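You operate a simulated robot arm through the tools that you are given. There is no shell and no other tool.

You run a simulated robot arm. Do the job below in one go: nothing can be reset, and whatever is moved stays where it is left.

Task
The black cable coil is worn: clip the white one in its place.
Fine: the black coil goes in the white tray; the white one lies as the black one lay, handle beside the clip.

Only the result counts: the job must be done as asked and must still hold three seconds after the hand-in. Knocking over, shifting, dropping, spilling or breaking anything else fails it.

Robot
A 7-joint arm with a two-finger parallel gripper, fixed in place. Base frame: the origin is at the foot of the arm, x ahead of it, y to its left, z up; the work surface is at about z = 88. Readings come in cm, rad, newtons and seconds.
With the tool pointing down near the work surface it reaches from about 10 to 64 cm from the base axis. Its first joint turns from -1.152 to 1.152 rad. Payload 1.57 kg.
Tool frame: the origin (TCP) lies between the finger pads and is the grasp point; the fingertips stand 3 cm ahead of it; z points along the fingers, y is the line along which they close. Largest opening 8 cm; finger width 1.7, thickness 1.2; the body of the gripper, 4 by 8.2 cm, starts 8 cm behind the TCP.
Orientation is that of the tool frame in the base frame, as a unit quaternion [x, y, z, w]. With the fingers straight down and closing along the base's y, the tool's x points along the base's -x, its y along +y and its z along -z.

Tools
- The arm moves only by the tool drive_tool. Its argument "plan" is a list of rows, each a list of 7 numbers: the shift along the tool's x, y, z in cm, then the turn, a rotation vector about the tool's x, y, z in rad, then the gripper command, from -1 (shut) to 1 (fully open), values between in proportion. In form: [[tx, ty, tz, wx, wy, wz, hand], ...]. A call has 1 to 20 rows; each row is the pose to reach, as a shift and turn from the pose commanded when the call began, along the tool's axes at that moment. Each row takes 0.2 s and may step no farther than 5 cm and 0.15 rad from the row before; otherwise, or with a gripper value out of range, the whole call is refused. A pose out of reach is approached as far as the arm can. The call stops where the force on the tool passes 70 N (or 10 N more than at its start, if that is more) or the arm is blocked; 0.2 s more then pass. The fingers move at their own pace (about 7.2 cm/s each) and stop on an object; they squeeze with about 21 N. The grip force told is the motor's: it shows also when the fingers shut on nothing. Time passes only in rows, and 0.2 s behind the last, so rows that repeat a pose let the fingers close. The reply holds the time, the measured pose of the TCP, the force on the tool along the base axes, the opening and the grip force, in the units named above and with some noise, with the torque about the TCP (base axes, N m) and any sound that the robot's microphone picked up, and new pictures: "pictures" is both (left out), scene, wrist or none.
- Cameras (640 x 400 px; columns grow to the right, rows downward): "scene" is fixed at [5.87, 44.51, 141.57]; the picture's right is [-0.81, -0.58, 0.00], its down [-0.34, 0.48, -0.81] and it looks along [0.47, -0.66, -0.58] (base axes); focal length 333 px, centre (320, 200). "wrist" rides on the gripper at [7.2, -0.7, -12.2] in the tool frame; the picture's right is [0.09, 1.00, 0.00], its down [-0.84, 0.08, -0.54] and it looks along [-0.54, 0.05, 0.84] (tool axes); focal length 238 px, centre (320, 200). There is no depth. A picture from a camera that has moved, and an enlarged one, comes with that camera's place and axes in the base frame and with its lens. The place of the scene camera against the robot may be out by one fixed shift of up to 2.5 cm in any direction.
- inspect(camera, box): a new picture of the part [left, top, right, bottom] of that camera's present view, enlarged. No time passes.
- job_done(): hands the job in; it is judged then, once.

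Nothing tells you positions but the pictures and the camera data. Unless the task says otherwise, let go and move clear before handing in.

The tools are called after "Call:" as name(argument=value, ...) on one line, values as JSON. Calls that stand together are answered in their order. drive_tool: Moves the arm, as the interface text tells. Its arguments: {"type":"object","properties":{"plan":{"type":"array","items":{"type":"array","items":{"type":"number"}}},"pictures":{"type":"string","enum":["both","scene","wrist","none"]}},"required":["plan"]} The other tools are called the same way: inspect (camera, box) takes an enlarged picture of a part of a camera's view; job_done () hands the job in.

At the start:

```text
t: 0.0
tcp_pos: [31.22, -6.14, 116.59]
ee_rot: [-0.001, 1.0, 0.0, -0.001]
force: [-0.2, 0.6, -0.2]
wrist_torque: [-0.02, 0.01, 0.03]
width: 7.99
gripper_force: 0.0
```

scene: 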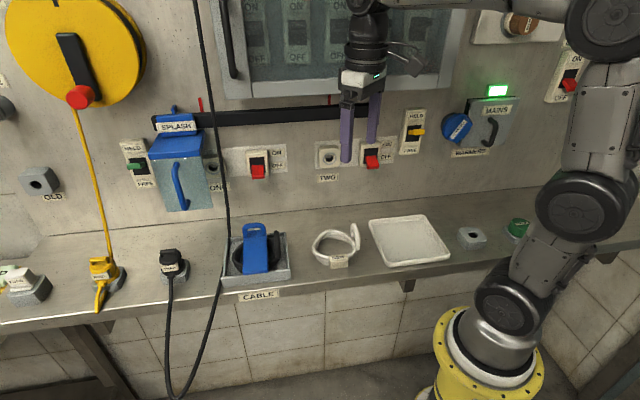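
wrist: 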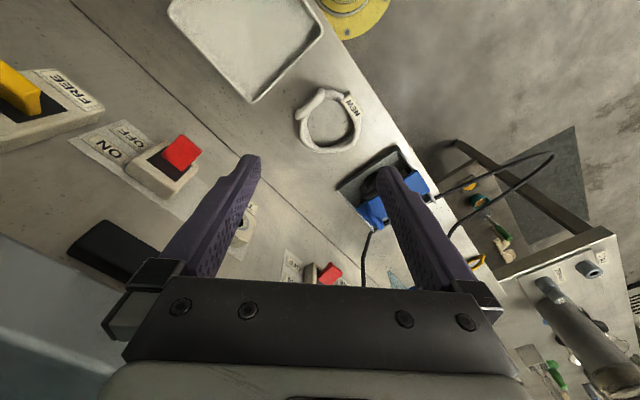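

I see a black coil held under a blue clip in a gray holder labelled CABLE, a white coil labelled NEW beside it, and a white tray to the right. I'll look closer at these before moving.

Call:
inspect(camera="scene", box=[200, 200, 360, 300])

Call:
inspect(camera="scene", box=[300, 190, 480, 300])

Call:
inspect(camera="wrist", box=[280, 70, 480, 250])

```text
4.00 times, centred on (280, 250) of scene
camera zoom: at [5.87, 44.51, 141.57], right [-0.81, -0.58, 0.0], down [-0.34, 0.48, -0.81], along [0.47, -0.66, -0.58], focal length 1333 px, centre (480, 0)
```

zoom: 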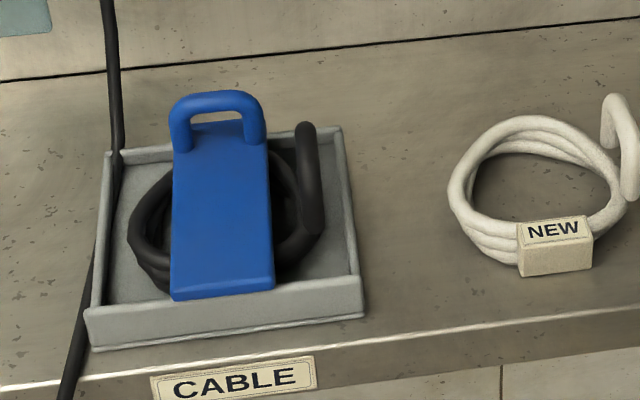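

```text
3.56 times, centred on (390, 245) of scene
camera zoom: at [5.87, 44.51, 141.57], right [-0.81, -0.58, 0.0], down [-0.34, 0.48, -0.81], along [0.47, -0.66, -0.58], focal length 1184 px, centre (71, 40)
```

zoom: 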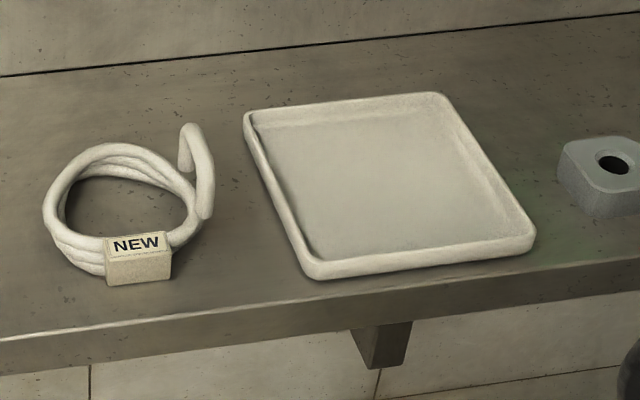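

```text
2.22 times, centred on (380, 160) of wrist
camera zoom: at [24.0, -6.73, 128.77], right [-0.09, 1.0, 0.0], down [0.84, 0.08, 0.54], along [0.54, 0.05, -0.84], focal length 530 px, centre (187, 289)
```

zoom: 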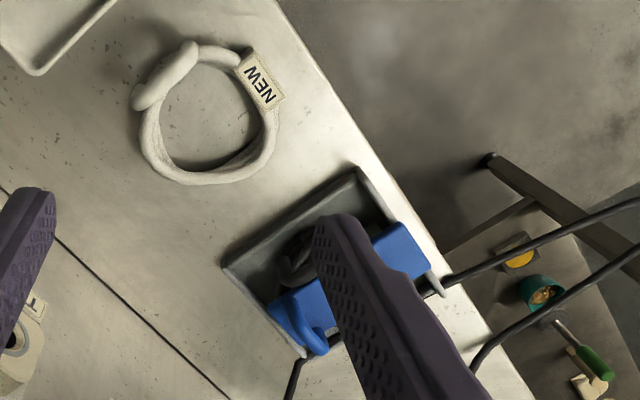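

The white coil is near (34,-4), the clip holder centred near (46.6,8), and the shelf runs about 43° to the base axes, with a loose cable lying just left of the holder. I'll move over the holder, high up and aligned with the shelf, for a closer look.

Call:
drive_tool(plan=[[-2.2, 2.2, 0, 0, 0, 0.137, 1], [-4.4, 4.4, 0.5, 0, 0, 0.274, 1], [-6.6, 6.6, 1, 0, 0, 0.411, 1], [-8.8, 8.8, 1.5, 0, 0, 0.548, 1], [-11, 11, 2, 0, 0, 0.685, 1], [-13, 13, 2, 0, 0, 0.82, 1], [-13, 13, 2, 0, 0, 0.82, 1]])

```text
t: 1.6
tcp_pos: [44.15, 7.05, 114.63]
ee_rot: [0.4, 0.917, 0.001, 0.001]
force: [0.9, 0.4, 0.0]
wrist_torque: [-0.01, 0.01, 0.01]
width: 7.99
gripper_force: 0.0
camera wrist: at [38.81, 11.84, 126.74], right [0.67, 0.75, 0.0], down [0.63, -0.56, 0.54], along [0.4, -0.36, -0.84], focal length 238 px, centre (320, 200)
```

scene: 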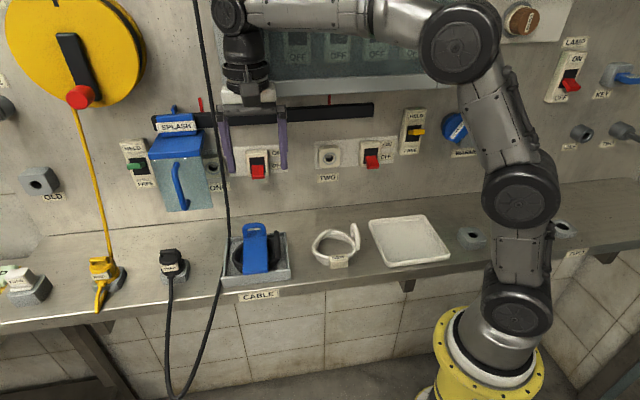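
wrist: 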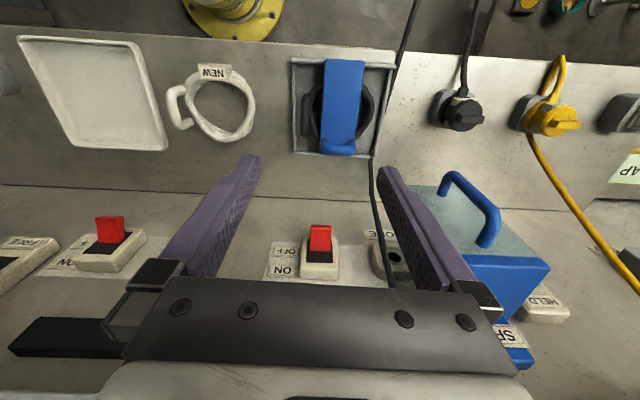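

The holder's centre is near (46.7,9.4) and the cable runs along its far side. I'll back off toward the shelf's front and drop lower to see how the clip works.

Call:
drive_tool(plan=[[2, 0.7, 2.9, 0, 0, 0, 1], [4, 1.4, 5.8, 0, 0, 0, 1], [6, 2.1, 8.7, 0, 0, 0, 1], [7.6, 2.7, 11.5, 0, 0, 0, 1], [7.6, 2.7, 11.5, 0, 0, 0, 1]])

```text
t: 2.8
tcp_pos: [40.99, 14.22, 102.98]
ee_rot: [0.399, 0.917, -0.001, -0.001]
force: [1.3, 0.2, -0.1]
wrist_torque: [0.01, 0.0, 0.02]
width: 8.0
gripper_force: 0.1
camera wrist: at [35.63, 18.99, 115.2], right [0.67, 0.75, 0.0], down [0.63, -0.56, 0.54], along [0.4, -0.36, -0.84], focal length 238 px, centre (320, 200)
```

scene: 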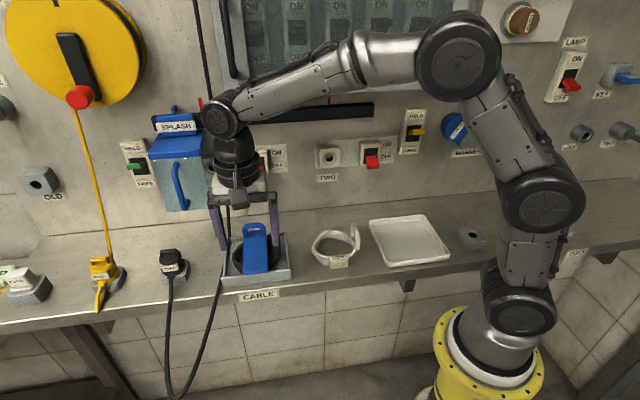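
wrist: 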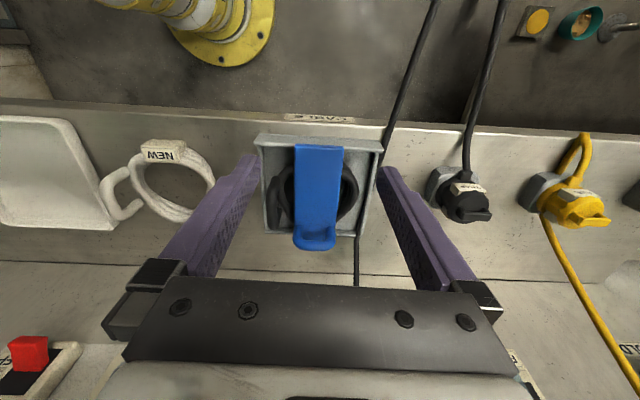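

Call:
inspect(camera="wrist", box=[240, 100, 400, 270])

Call:
inspect(camera="wrist", box=[0, 90, 240, 240])

Call:
inspect(camera="scene", box=[215, 205, 305, 295])

```text
2.35 times, centred on (320, 185) of wrist
camera zoom: at [35.63, 18.99, 115.2], right [0.67, 0.75, 0.0], down [0.63, -0.56, 0.54], along [0.4, -0.36, -0.84], focal length 561 px, centre (320, 235)
```

zoom: 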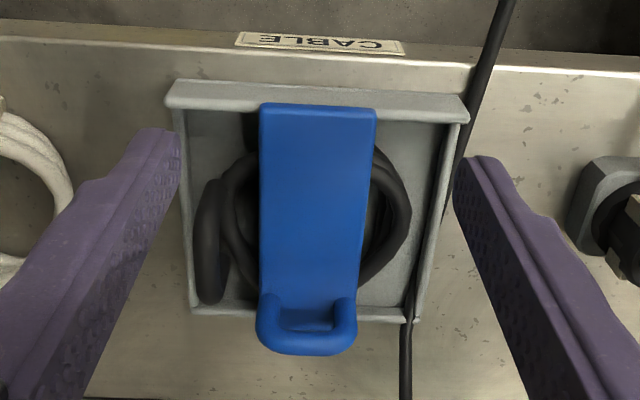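

```text
2.67 times, centred on (120, 165) of wrist
camera zoom: at [35.63, 18.99, 115.2], right [0.67, 0.75, 0.0], down [0.63, -0.56, 0.54], along [0.4, -0.36, -0.84], focal length 636 px, centre (853, 293)
```

zoom: 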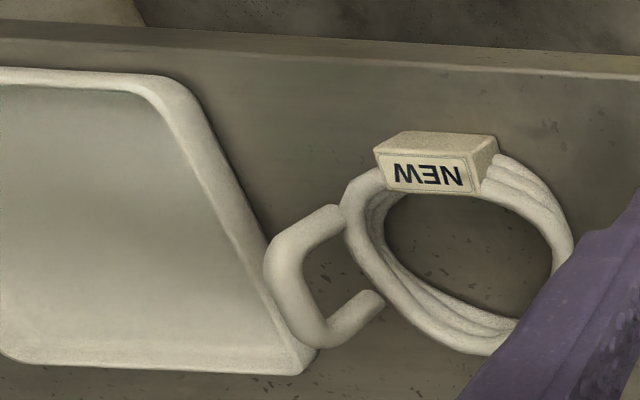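

```text
4.44 times, centred on (260, 250) of scene
camera zoom: at [5.87, 44.51, 141.57], right [-0.81, -0.58, 0.0], down [-0.34, 0.48, -0.81], along [0.47, -0.66, -0.58], focal length 1481 px, centre (587, -22)
```

zoom: 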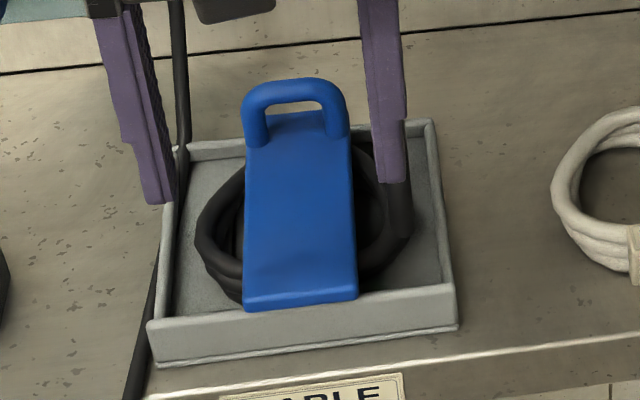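

The blue clip looks like a plate hinged at the holder's front edge, with its loop handle at the wall end. Both coils carry an upright handle on the side away from the loose cable. I'll turn the hand 90° and look at the clip from the side.

Call:
drive_tool(plan=[[-0.8, -0.8, -0.5, 0, 0, -0.145, 1], [-1.6, -1.6, -1, 0, 0, -0.29, 1], [-2.4, -2.4, -1, 0, 0, -0.435, 1], [-3.2, -3.2, -1, 0, 0, -0.58, 1], [-4, -4, -1, 0, 0, -0.725, 1], [-4.8, -4.8, -1, 0, 0, -0.87, 1], [-5.6, -5.6, -1, 0, 0, -1.015, 1], [-6.4, -6.4, -1, 0, 0, -1.16, 1], [-7.2, -7.2, -1, 0, 0, -1.305, 1], [-8, -8, -1, 0, 0, -1.45, 1], [-8.8, -9.1, -1, 0, 0, -1.595, 1], [-8.8, -9.1, -1, 0, 0, -1.595, 1]], pictures="wrist")

```text
t: 5.4
tcp_pos: [40.31, 1.41, 104.06]
ee_rot: [-0.378, 0.926, 0.0, 0.0]
force: [0.4, 0.1, -0.1]
wrist_torque: [0.01, -0.03, -0.04]
width: 8.03
gripper_force: 0.1
camera wrist: at [35.67, -3.91, 116.28], right [-0.76, 0.65, 0.0], down [0.54, 0.64, 0.54], along [0.35, 0.41, -0.84], focal length 238 px, centre (320, 200)
```

wrist: 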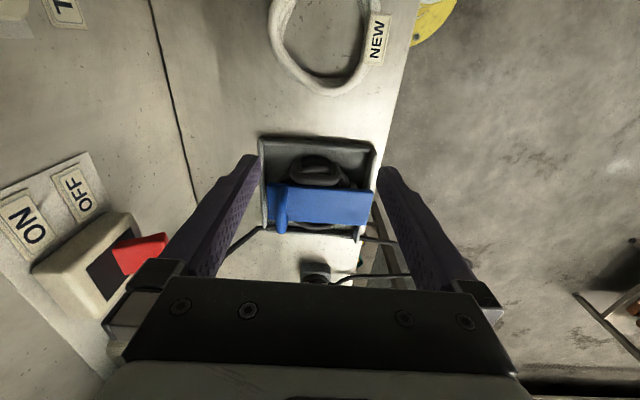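

Call:
inspect(camera="wrist", box=[240, 110, 400, 250])

```text
2.86 times, centred on (320, 180) of wrist
camera zoom: at [35.67, -3.91, 116.28], right [-0.76, 0.65, 0.0], down [0.54, 0.64, 0.54], along [0.35, 0.41, -0.84], focal length 681 px, centre (320, 257)
```

zoom: 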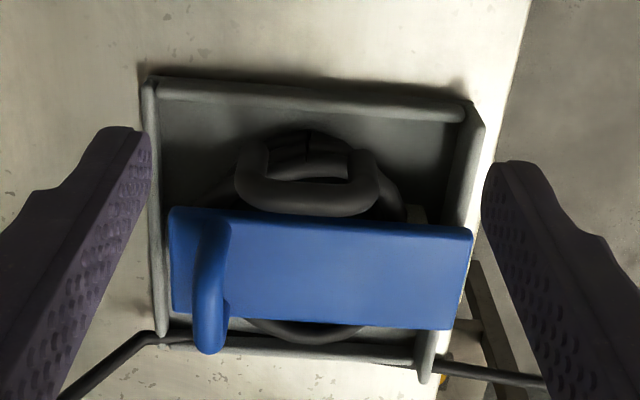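

Call:
drive_tool(plan=[[0, 0, 1.2, 0, -0.12, 0, 1], [0, 0, 2.4, 0, -0.24, 0, 1], [0, 0, 3.6, 0, -0.36, 0, 1], [0, 0, 4.8, 0, -0.48, 0, 1], [0, 0, 6, 0, -0.6, 0, 1], [0, 0, 6, 0, -0.6, 0, 1]], pictures="both")

Call:
inspect(camera="wrist", box=[220, 90, 420, 230])

```text
t: 6.8
tcp_pos: [40.17, 1.61, 98.11]
ee_rot: [-0.361, 0.885, 0.111, 0.274]
force: [-0.6, 0.1, 0.1]
wrist_torque: [0.02, 0.03, 0.02]
width: 8.0
gripper_force: 0.1
camera wrist: at [31.49, -7.81, 104.13], right [-0.75, 0.66, -0.05], down [0.22, 0.32, 0.92], along [0.62, 0.68, -0.39], focal length 238 px, centre (320, 200)
```

scene: 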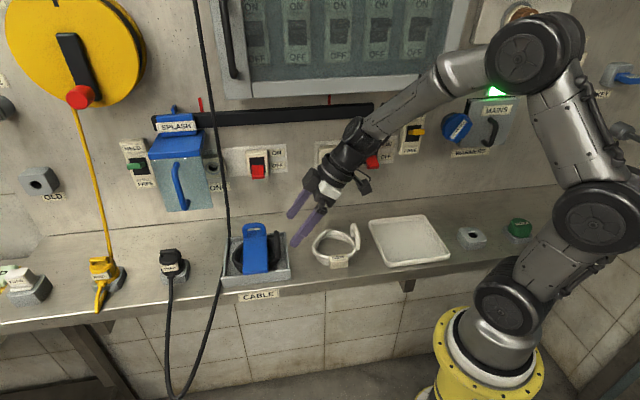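
wrist: 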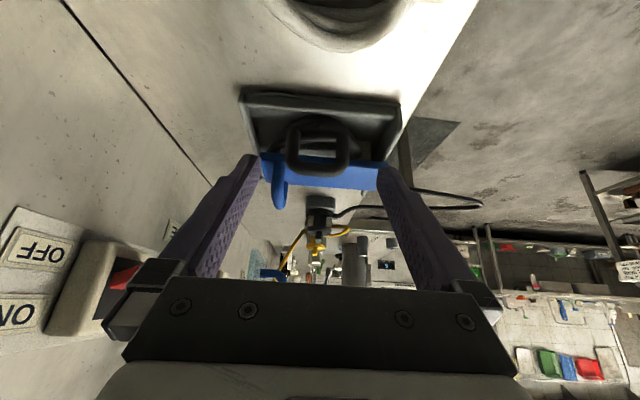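

```text
2.86 times, centred on (320, 160) of wrist
camera zoom: at [31.49, -7.81, 104.13], right [-0.75, 0.66, -0.05], down [0.22, 0.32, 0.92], along [0.62, 0.68, -0.39], focal length 681 px, centre (320, 314)
```

zoom: 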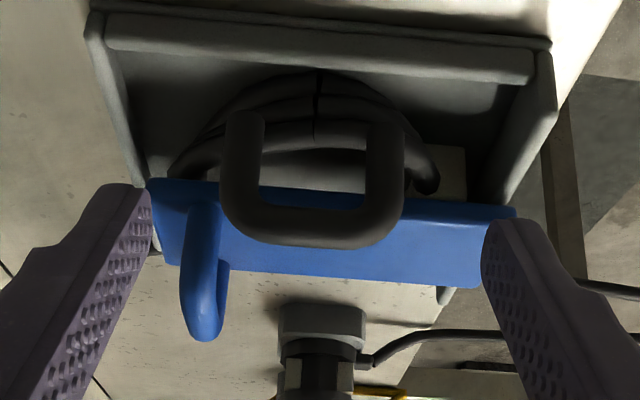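

Call:
inspect(camera="scene", box=[222, 215, 298, 290])

Call:
inspect(camera="scene", box=[235, 250, 285, 285])

Call:
inspect(camera="wrist", box=[330, 100, 420, 200])

```text
5.33 times, centred on (260, 252) of scene
camera zoom: at [5.87, 44.51, 141.57], right [-0.81, -0.58, 0.0], down [-0.34, 0.48, -0.81], along [0.47, -0.66, -0.58], focal length 1777 px, centre (640, -80)
```

zoom: 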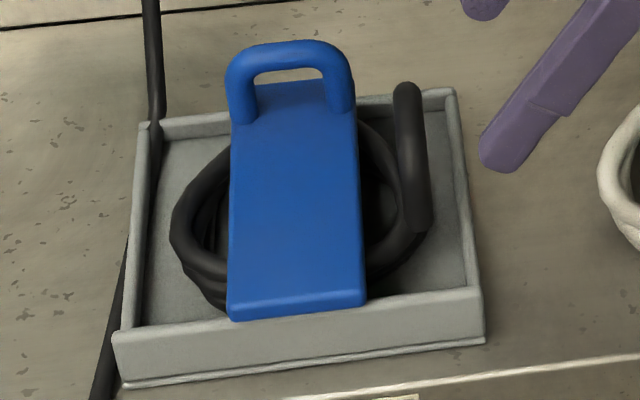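

```text
11.43 times, centred on (260, 268) of scene
camera zoom: at [5.87, 44.51, 141.57], right [-0.81, -0.58, 0.0], down [-0.34, 0.48, -0.81], along [0.47, -0.66, -0.58], focal length 3807 px, centre (1006, -571)
```

zoom: 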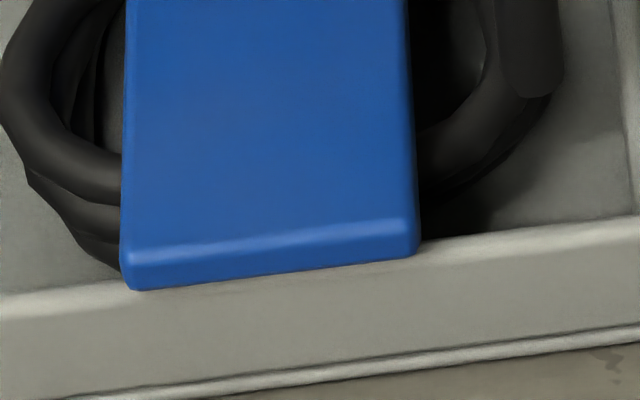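

```text
4.00 times, centred on (375, 150) of wrist
camera zoom: at [31.49, -7.81, 104.13], right [-0.75, 0.66, -0.05], down [0.22, 0.32, 0.92], along [0.62, 0.68, -0.39], focal length 953 px, centre (100, 400)
```

zoom: 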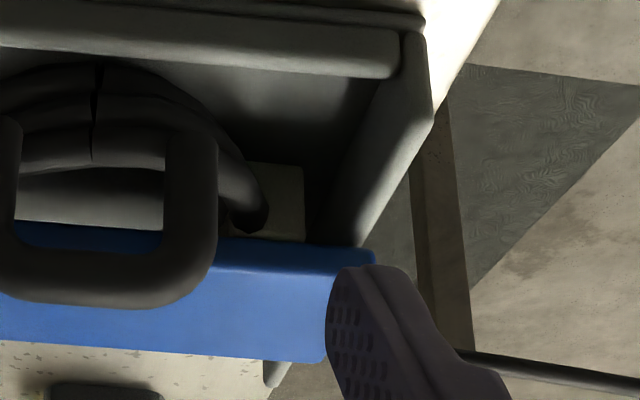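

The clip loop's crossbar is near (49.1,5.9,95.4), with the plate top about 91.5, and the black coil's handle stands beside it at (43.6,4.8,93.8). Next I'll set the hand straight down above the loop to check the alignment.

Call:
drive_tool(plan=[[-2.1, -0.63, 0.25, 0, 0.12, 0, 1], [-4.2, -1.26, 0.5, 0, 0.24, 0, 1], [-6.3, -1.9, 0.75, 0, 0.36, 0, 1], [-8.4, -2.53, 1.0, 0, 0.48, 0, 1], [-10.5, -3.16, 1.26, 0, 0.6, 0, 1], [-10.5, -3.16, 1.26, 0, 0.6, 0, 1]], pictures="both")

Call:
inspect(camera="wrist", box=[220, 50, 420, 230])

```text
t: 8.2
tcp_pos: [48.87, 5.99, 101.73]
ee_rot: [-0.379, 0.925, 0.003, -0.013]
force: [-0.5, -0.3, 0.3]
wrist_torque: [0.02, -0.03, -0.04]
width: 8.01
gripper_force: 0.0
camera wrist: at [44.53, 0.7, 114.05], right [-0.76, 0.64, 0.02], down [0.56, 0.65, 0.52], along [0.32, 0.41, -0.85], focal length 238 px, centre (320, 200)
```

scene: 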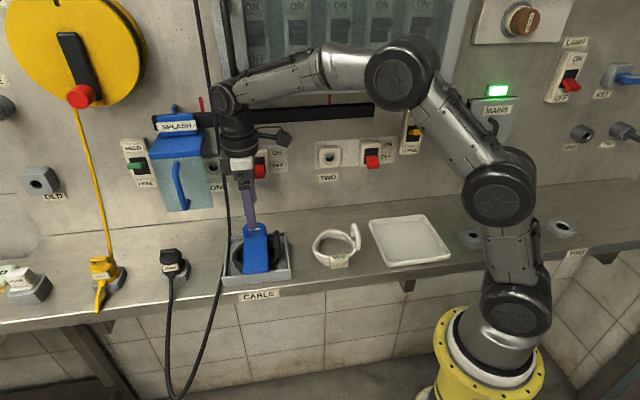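
wrist: 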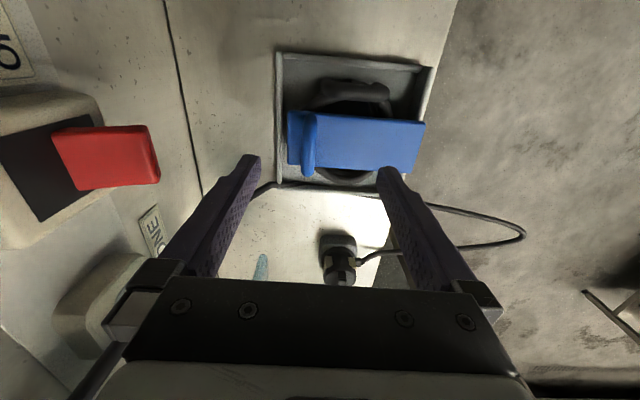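

```text
2.22 times, centred on (320, 140) of wrist
camera zoom: at [44.53, 0.7, 114.05], right [-0.76, 0.64, 0.02], down [0.56, 0.65, 0.52], along [0.32, 0.41, -0.85], focal length 530 px, centre (320, 333)
```

zoom: 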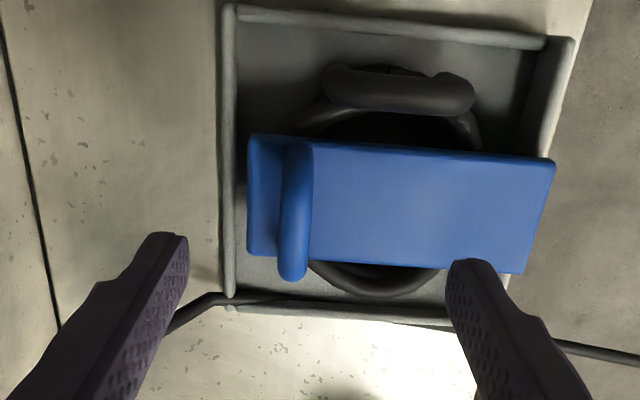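

The crossbar looks about 0.6 cm further toward the wall and 0.6 cm nearer the white coil than the hand's centre. I'll correct for that and lower with the fingers open around it.

Call:
drive_tool(plan=[[0.6, -0.6, 1.5, 0, 0, 0, 1], [0.6, -0.6, 3.0, 0, 0, 0, 1], [0.6, -0.6, 4.5, 0, 0, 0, 1], [0.6, -0.6, 5.8, 0, 0, 0, 1], [0.6, -0.6, 5.8, 0, 0, 0, 1]], pictures="both")

Call:
inspect(camera="wrist", box=[220, 50, 420, 230])

Call:
inspect(camera="scene", box=[210, 190, 310, 290])

```text
t: 9.4
tcp_pos: [49.37, 5.15, 97.02]
ee_rot: [-0.377, 0.926, 0.0, 0.001]
force: [-0.5, 0.0, 0.1]
wrist_torque: [0.0, 0.01, -0.02]
width: 7.98
gripper_force: 0.1
camera wrist: at [44.58, -0.37, 109.26], right [-0.76, 0.65, 0.0], down [0.54, 0.64, 0.54], along [0.35, 0.41, -0.84], focal length 238 px, centre (320, 200)
```

scene: 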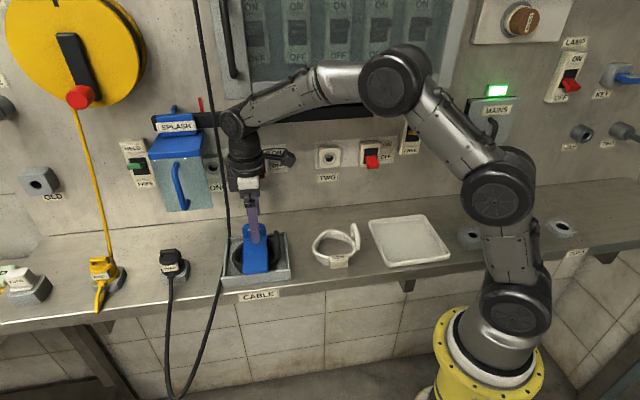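
wrist: 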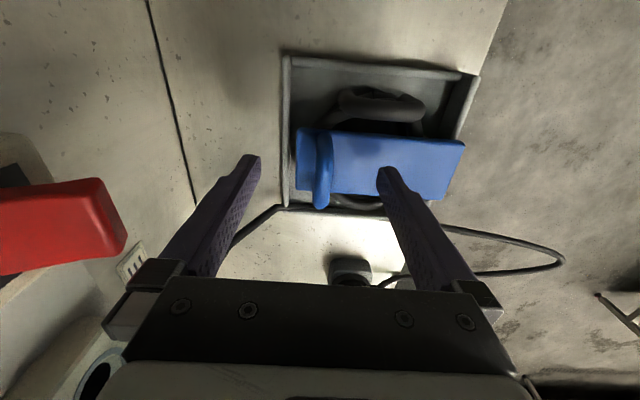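

```text
2.22 times, centred on (320, 140) of wrist
camera zoom: at [44.58, -0.37, 109.26], right [-0.76, 0.65, 0.0], down [0.54, 0.64, 0.54], along [0.35, 0.41, -0.84], focal length 530 px, centre (320, 333)
```

zoom: 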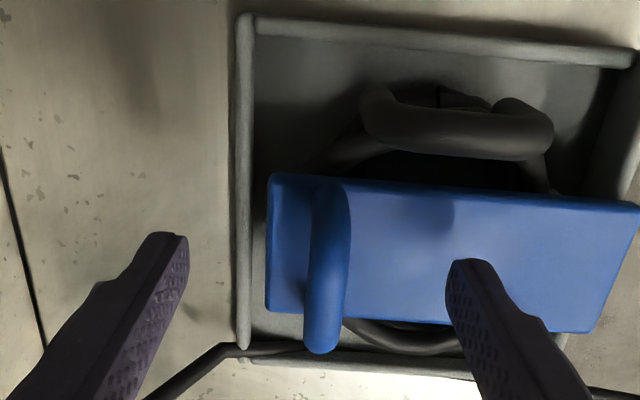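

```text
4.00 times, centred on (260, 240) of scene
camera zoom: at [5.87, 44.51, 141.57], right [-0.81, -0.58, 0.0], down [-0.34, 0.48, -0.81], along [0.47, -0.66, -0.58], focal length 1333 px, centre (560, 40)
```

zoom: 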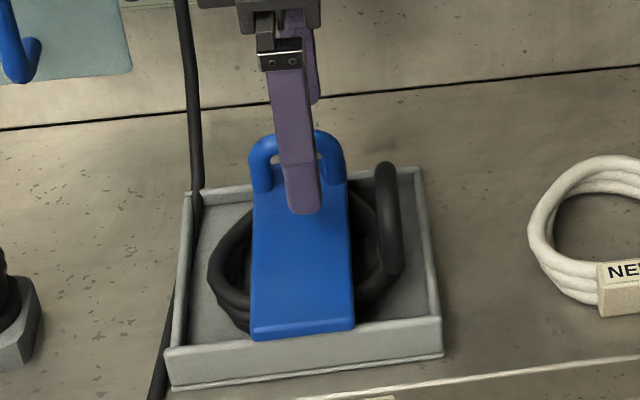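

The front finger sits centred on the loop. I'll lower a last 1.6 cm and close on the crossbar.

Call:
drive_tool(plan=[[0, 0.2, 0.8, 0, 0, 0, 1], [0, 0.2, 1.6, 0, 0, 0, 1], [0, 0.2, 1.6, 0, 0, 0, 0.2], [0, 0.2, 1.6, 0, 0, 0, -0.4], [0, 0.2, 1.6, 0, 0, 0, -1], [0, 0.2, 1.6, 0, 0, 0, -1], [0, 0.2, 1.6, 0, 0, 0, -1]], pictures="both")

Call:
inspect(camera="scene", box=[210, 190, 310, 290])

Call:
inspect(camera="wrist", box=[220, 80, 420, 260])

```text
t: 11.0
tcp_pos: [49.04, 5.26, 95.55]
ee_rot: [-0.378, 0.926, 0.0, 0.0]
force: [4.5, -6.5, 0.9]
wrist_torque: [-0.2, 0.07, 0.22]
width: 1.18
gripper_force: 29.0
camera wrist: at [44.42, -0.19, 107.79], right [-0.76, 0.65, 0.0], down [0.54, 0.64, 0.54], along [0.35, 0.41, -0.84], focal length 238 px, centre (320, 200)
```

scene: 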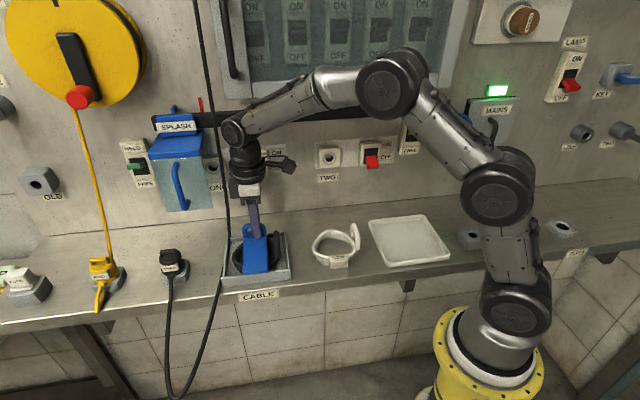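
wrist: 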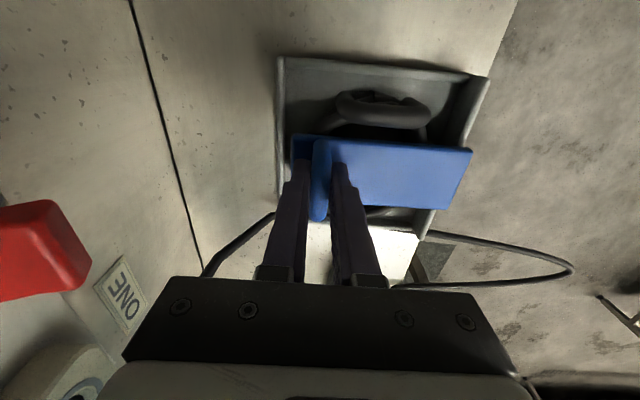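

```text
4.00 times, centred on (260, 240) of scene
camera zoom: at [5.89, 44.49, 141.57], right [-0.81, -0.58, 0.0], down [-0.34, 0.48, -0.81], along [0.47, -0.66, -0.58], focal length 1333 px, centre (560, 40)
```

zoom: 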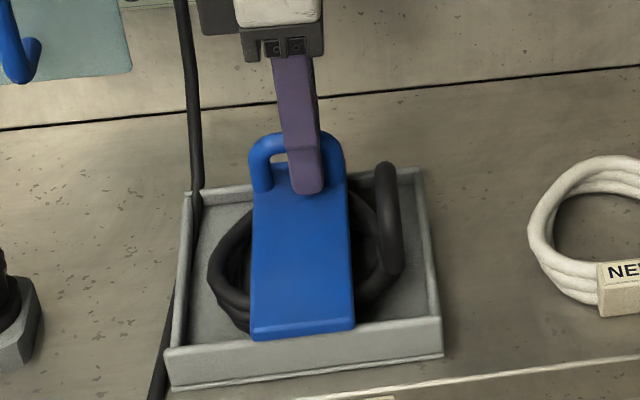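

```text
2.22 times, centred on (320, 170) of wrist
camera zoom: at [44.42, -0.19, 107.79], right [-0.76, 0.65, 0.0], down [0.54, 0.64, 0.54], along [0.35, 0.41, -0.84], focal length 530 px, centre (320, 267)
```

zoom: 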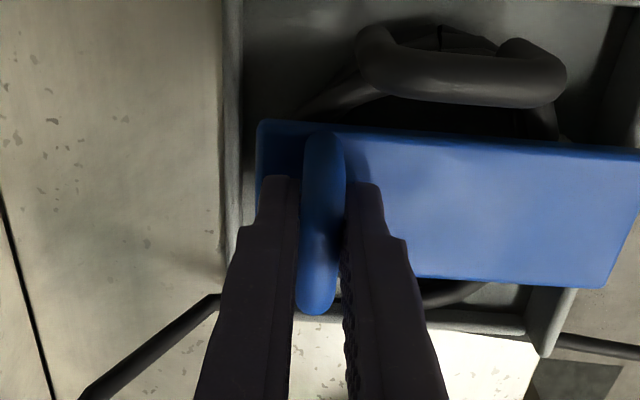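

The fingers hold the crossbar (1.2 cm). I'll test the hinge with a small lift along an arc about the plate's front edge and check the force and pictures.

Call:
drive_tool(plan=[[0, 0.17, -0.36, 0.035, 0, 0, -1], [0, 0.34, -0.72, 0.07, 0, 0, -1], [0, 0.53, -1.07, 0.105, 0, 0, -1], [0, 0.73, -1.41, 0.14, 0, 0, -1], [0, 0.73, -1.41, 0.14, 0, 0, -1]], pictures="both")

Call:
inspect(camera="scene", box=[210, 190, 310, 290])

Call:
inspect(camera="wrist", box=[220, 80, 420, 260])

```text
t: 12.2
tcp_pos: [48.49, 5.65, 97.1]
ee_rot: [-0.376, 0.924, -0.065, 0.028]
force: [6.5, -3.1, 1.4]
wrist_torque: [-0.29, 0.12, 0.17]
width: 1.17
gripper_force: 29.2
camera wrist: at [42.74, 1.5, 109.19], right [-0.76, 0.64, -0.14], down [0.49, 0.69, 0.53], along [0.43, 0.33, -0.84], focal length 238 px, centre (320, 200)
```

scene: 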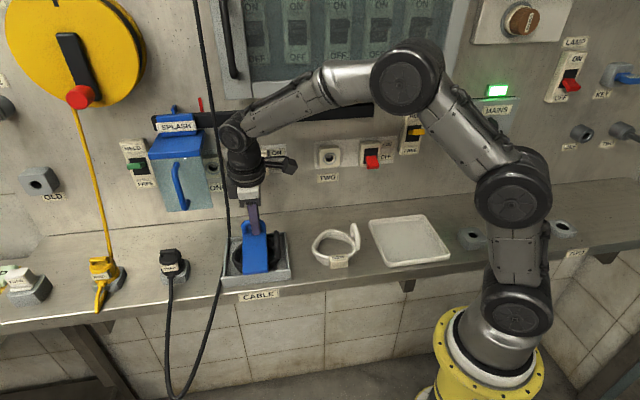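
wrist: 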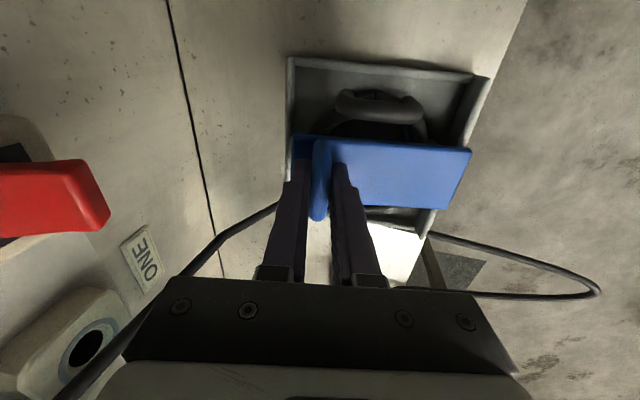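

```text
4.00 times, centred on (260, 240) of scene
camera zoom: at [5.89, 44.5, 141.57], right [-0.81, -0.58, 0.0], down [-0.34, 0.48, -0.81], along [0.47, -0.66, -0.58], focal length 1333 px, centre (560, 40)
```

zoom: 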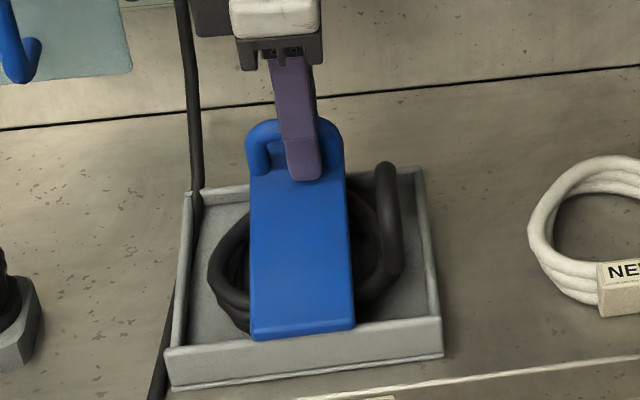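

```text
2.22 times, centred on (320, 170) of wrist
camera zoom: at [42.74, 1.5, 109.19], right [-0.76, 0.64, -0.14], down [0.49, 0.69, 0.53], along [0.43, 0.33, -0.84], focal length 530 px, centre (320, 267)
```

zoom: 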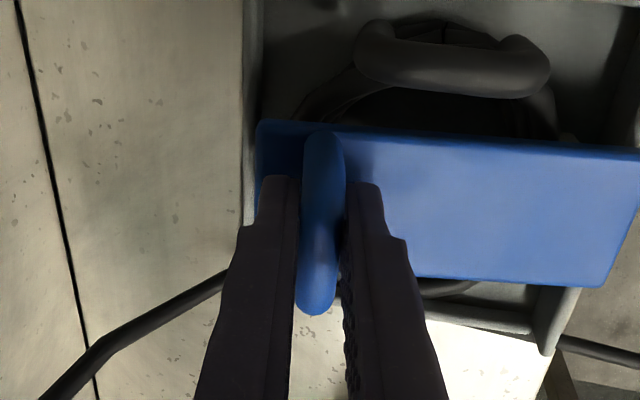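

The plate swings freely about its front edge with little force. I'll keep raising it along the arc, the hand turning with it.

Call:
drive_tool(plan=[[0, 0.5, -1.02, 0.1, 0, 0, -1], [0, 1.1, -1.99, 0.2, 0, 0, -1], [0, 1.8, -2.9, 0.3, 0, 0, -1], [0, 2.58, -3.73, 0.4, 0, 0, -1], [0, 2.58, -3.73, 0.4, 0, 0, -1]], pictures="both")

Call:
inspect(camera="scene", box=[210, 170, 310, 290])

```text
t: 13.4
tcp_pos: [46.44, 7.89, 100.62]
ee_rot: [-0.365, 0.892, -0.247, 0.101]
force: [3.4, -2.1, 5.1]
wrist_torque: [-0.23, 0.17, 0.08]
width: 1.2
gripper_force: 29.1
camera wrist: at [37.33, 7.05, 111.3], right [-0.66, 0.55, -0.51], down [0.36, 0.83, 0.42], along [0.66, 0.1, -0.75], focal length 238 px, centre (320, 200)
```

scene: 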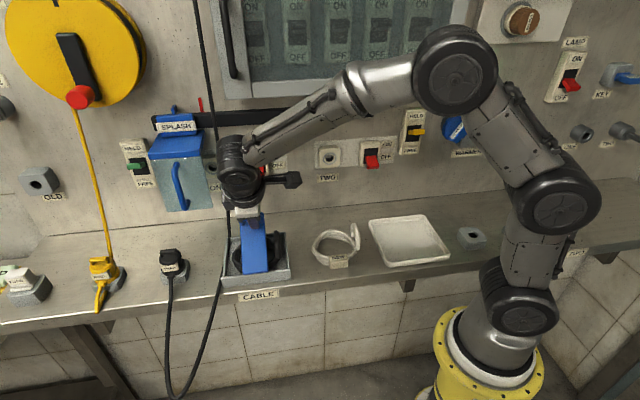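
wrist: 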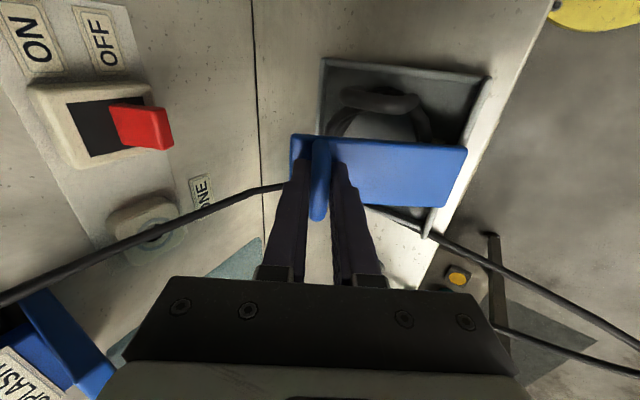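

```text
3.33 times, centred on (260, 230) of scene
camera zoom: at [5.88, 44.5, 141.57], right [-0.81, -0.58, 0.0], down [-0.34, 0.48, -0.81], along [0.47, -0.66, -0.58], focal length 1110 px, centre (520, 100)
```

zoom: 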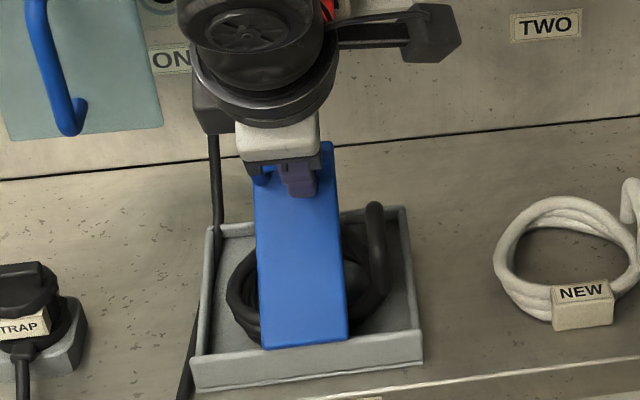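

Call:
drive_tool(plan=[[0, 0.5, -1.02, 0.1, 0, 0, -1], [0, 1.1, -1.99, 0.2, 0, 0, -1], [0, 1.8, -2.9, 0.3, 0, 0, -1], [0, 2.58, -3.73, 0.4, 0, 0, -1], [0, 3.43, -4.47, 0.5, 0, 0, -1], [0, 3.43, -4.47, 0.5, 0, 0, -1]], pictures="both")

Call:
inspect(camera="scene", box=[200, 170, 320, 290])

```text
t: 14.8
tcp_pos: [42.75, 11.68, 102.48]
ee_rot: [-0.327, 0.803, -0.461, 0.187]
force: [-6.1, -8.2, 11.7]
wrist_torque: [-0.14, 0.09, 0.0]
width: 1.15
gripper_force: 29.1
camera wrist: at [30.52, 13.99, 109.24], right [-0.42, 0.29, -0.86], down [0.25, 0.95, 0.21], along [0.88, -0.13, -0.47], focal length 238 px, centre (320, 200)
```

scene: 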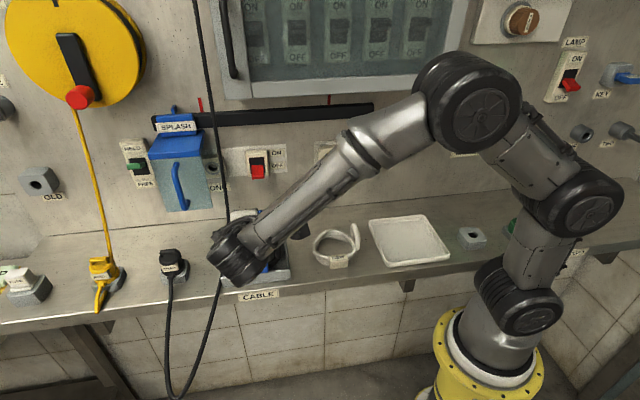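
wrist: 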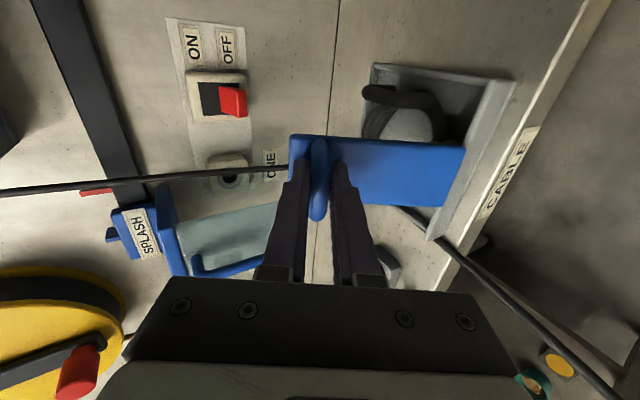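

```text
3.33 times, centred on (260, 230) of scene
camera zoom: at [5.84, 44.48, 141.58], right [-0.81, -0.58, 0.0], down [-0.34, 0.48, -0.81], along [0.47, -0.66, -0.58], focal length 1110 px, centre (520, 100)
```

zoom: 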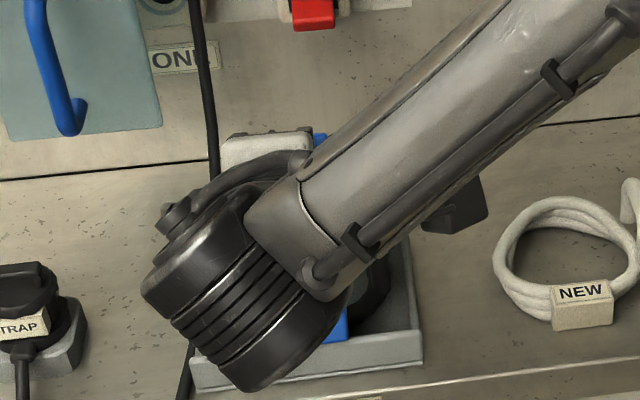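

Call:
drive_tool(plan=[[0.1, 0.5, -1.0, 0.1, 0, 0, -1], [0.2, 1.1, -1.95, 0.2, 0, 0, -1], [0.2, 1.8, -2.85, 0.3, 0, 0, -1], [0.2, 1.8, -2.85, 0.3, 0, 0, -1]], pictures="both")

```text
t: 15.8
tcp_pos: [40.11, 14.15, 102.35]
ee_rot: [-0.296, 0.725, -0.574, 0.238]
force: [6.0, 11.4, 14.8]
wrist_torque: [-0.14, 0.0, 0.31]
width: 1.18
gripper_force: 28.9
camera wrist: at [26.83, 17.54, 105.7], right [-0.22, 0.1, -0.97], down [0.21, 0.98, 0.05], along [0.95, -0.19, -0.24], focal length 238 px, centre (320, 200)
```

scene: 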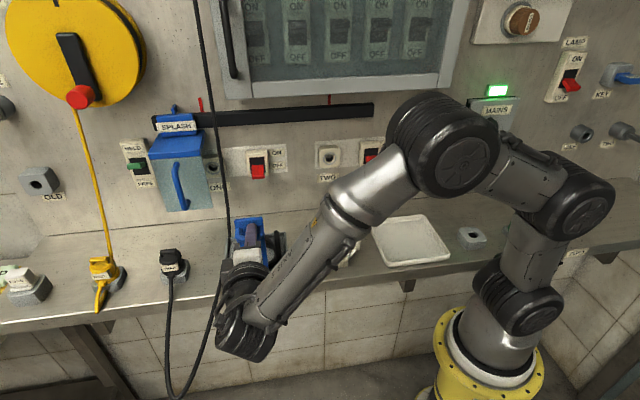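
wrist: 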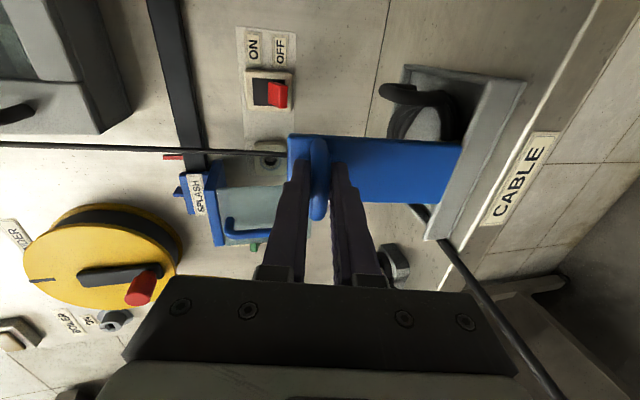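

Call:
drive_tool(plan=[[-0.1, 0.4, -1.02, 0.1, 0, 0, -1], [-0.1, 1.0, -1.99, 0.2, 0, 0, -1], [-0.1, 1.7, -2.9, 0.3, 0, 0, -1], [-0.1, 2.5, -3.73, 0.4, 0, 0, -1], [-0.1, 2.5, -3.73, 0.4, 0, 0, -1]], pictures="both")

```text
t: 17.0
tcp_pos: [37.43, 16.93, 100.81]
ee_rot: [0.241, -0.597, 0.709, -0.288]
force: [12.4, -19.6, 16.9]
wrist_torque: [-0.07, -0.13, -0.05]
width: 1.23
gripper_force: 28.9
camera wrist: at [23.73, 20.7, 99.35], right [0.05, -0.19, -0.98], down [0.24, 0.96, -0.17], along [0.97, -0.23, 0.1], focal length 238 px, centre (320, 200)
```

scene: 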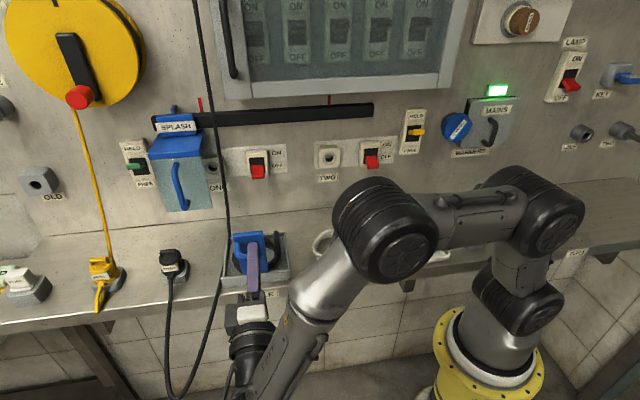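
wrist: 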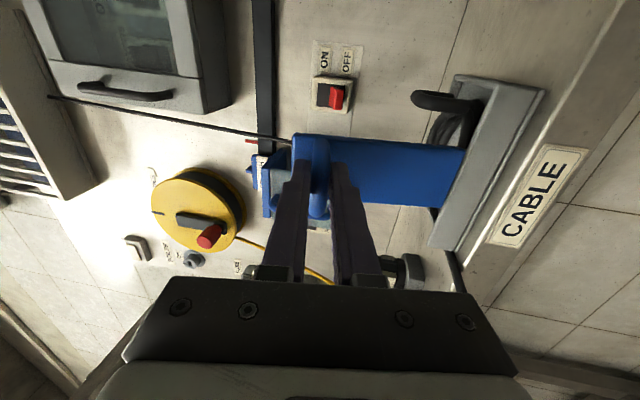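

The clip plate is now past vertical and has met a stop at roughly 98°. I'll open the fingers, back straight off and see whether it stays open.

Call:
drive_tool(plan=[[0, 0, 0, 0, 0, 0, 0], [0, 0, 0, 0, 0, 0, 0.2], [0, 0, 0, 0, 0, 0, 0.2], [0, 0, 0, 0, 0, 0, 0.2]], pictures="both")

```text
t: 18.0
tcp_pos: [37.34, 17.14, 100.75]
ee_rot: [0.243, -0.597, 0.708, -0.289]
force: [-0.5, -0.4, 0.3]
wrist_torque: [0.0, 0.01, 0.01]
width: 4.8
gripper_force: 0.1
camera wrist: at [23.75, 20.82, 99.31], right [0.05, -0.18, -0.98], down [0.23, 0.96, -0.17], along [0.97, -0.22, 0.09], focal length 238 px, centre (320, 200)
```

scene: 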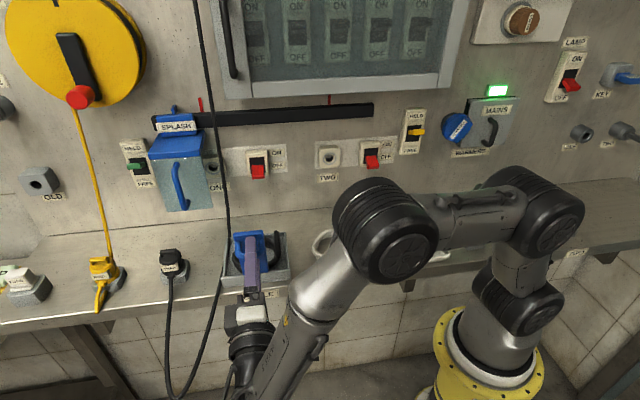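
wrist: 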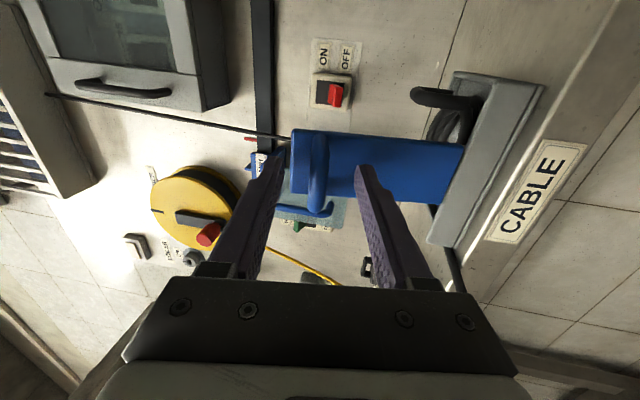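

Call:
drive_tool(plan=[[0, 0, -1.5, 0, 0, 0, 0.2], [0, 0, -3, 0, 0, 0, 0.2], [0, 0, -4.5, 0, 0, 0, 0.2], [0, 0, -6, 0, 0, 0, 0.2], [0, 0, -6, 0, 0, 0, 0.2]], pictures="both")

Call:
inspect(camera="wrist", box=[220, 60, 420, 240])

```text
t: 19.2
tcp_pos: [33.51, 21.21, 99.84]
ee_rot: [0.243, -0.597, 0.708, -0.289]
force: [0.5, -1.1, 1.1]
wrist_torque: [-0.01, -0.01, 0.0]
width: 4.82
gripper_force: 0.1
camera wrist: at [19.92, 24.98, 98.39], right [0.05, -0.18, -0.98], down [0.23, 0.96, -0.17], along [0.97, -0.22, 0.09], focal length 238 px, centre (320, 200)
```

scene: 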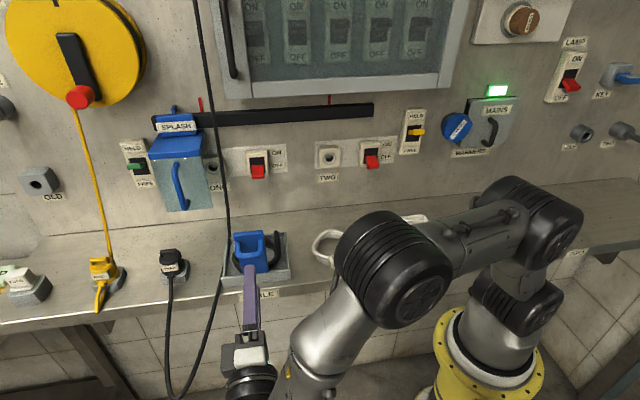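
wrist: 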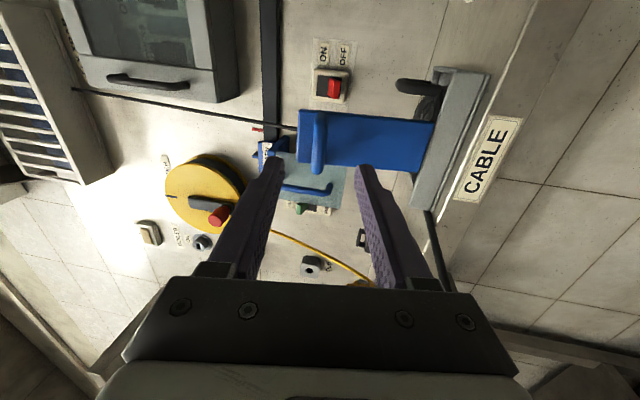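

```text
2.22 times, centred on (320, 150) of wrist
camera zoom: at [19.92, 24.98, 98.39], right [0.05, -0.18, -0.98], down [0.23, 0.96, -0.17], along [0.97, -0.22, 0.09], focal length 530 px, centre (320, 311)
```

zoom: 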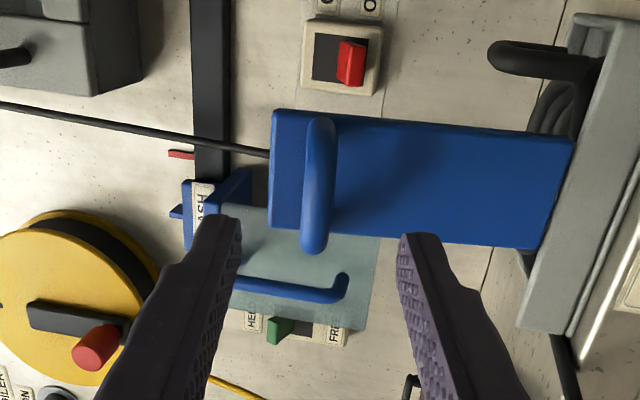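

The clip stays open, leaning past vertical at its stop. I'll go up and clear of it, turn the hand back to pointing down, and head over the black coil's handle.

Call:
drive_tool(plan=[[0, -2.96, 0.5, 0, 0, 0, 0.5], [0, -5.92, 1.0, 0, 0, 0, 1], [0, -8.87, 1.51, 0, 0, 0, 1], [0.35, -9.17, 2.24, -0.145, 0, 0, 1], [0.7, -9.47, 2.97, -0.29, 0, 0, 1], [1.05, -9.77, 3.69, -0.435, 0, 0, 1], [1.4, -10.07, 4.42, -0.58, 0, 0, 1], [1.75, -10.37, 5.15, -0.725, 0, 0, 1], [2.1, -10.66, 5.88, -0.87, 0, 0, 1], [2.45, -10.96, 6.6, -1.015, 0, 0, 1], [2.8, -11.26, 7.33, -1.16, 0, 0, 1], [3.15, -11.56, 8.06, -1.305, 0, 0, 1], [3.5, -11.86, 8.79, -1.45, 0, 0, 1], [3.85, -12.16, 9.51, -1.595, 0, 0, 1], [4.2, -12.46, 10.24, -1.74, 0, 0, 1], [4.2, -12.46, 10.24, -1.74, 0, 0, 1]], pictures="both")

```text
t: 22.6
tcp_pos: [35.92, 12.69, 113.76]
ee_rot: [-0.378, 0.926, 0.0, -0.001]
force: [0.3, 0.0, 0.7]
wrist_torque: [0.0, 0.0, 0.01]
width: 7.99
gripper_force: 0.0
out of reach, approached as far as the arm can: row 2, 3
camera wrist: at [31.25, 7.23, 125.91], right [-0.76, 0.65, 0.0], down [0.54, 0.64, 0.54], along [0.35, 0.41, -0.84], focal length 238 px, centre (320, 200)
```

scene: 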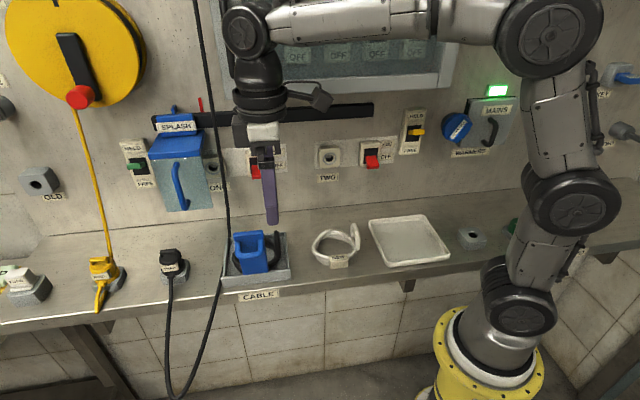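
wrist: 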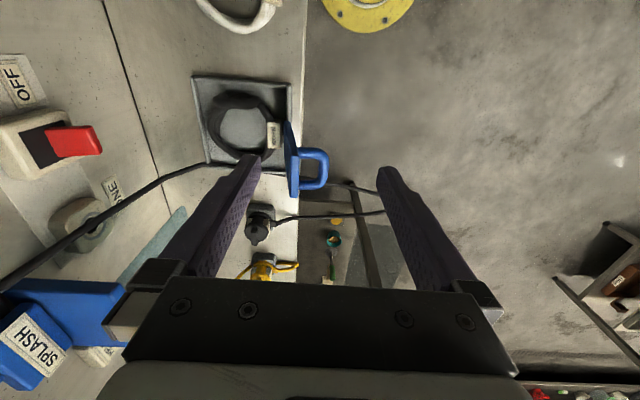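

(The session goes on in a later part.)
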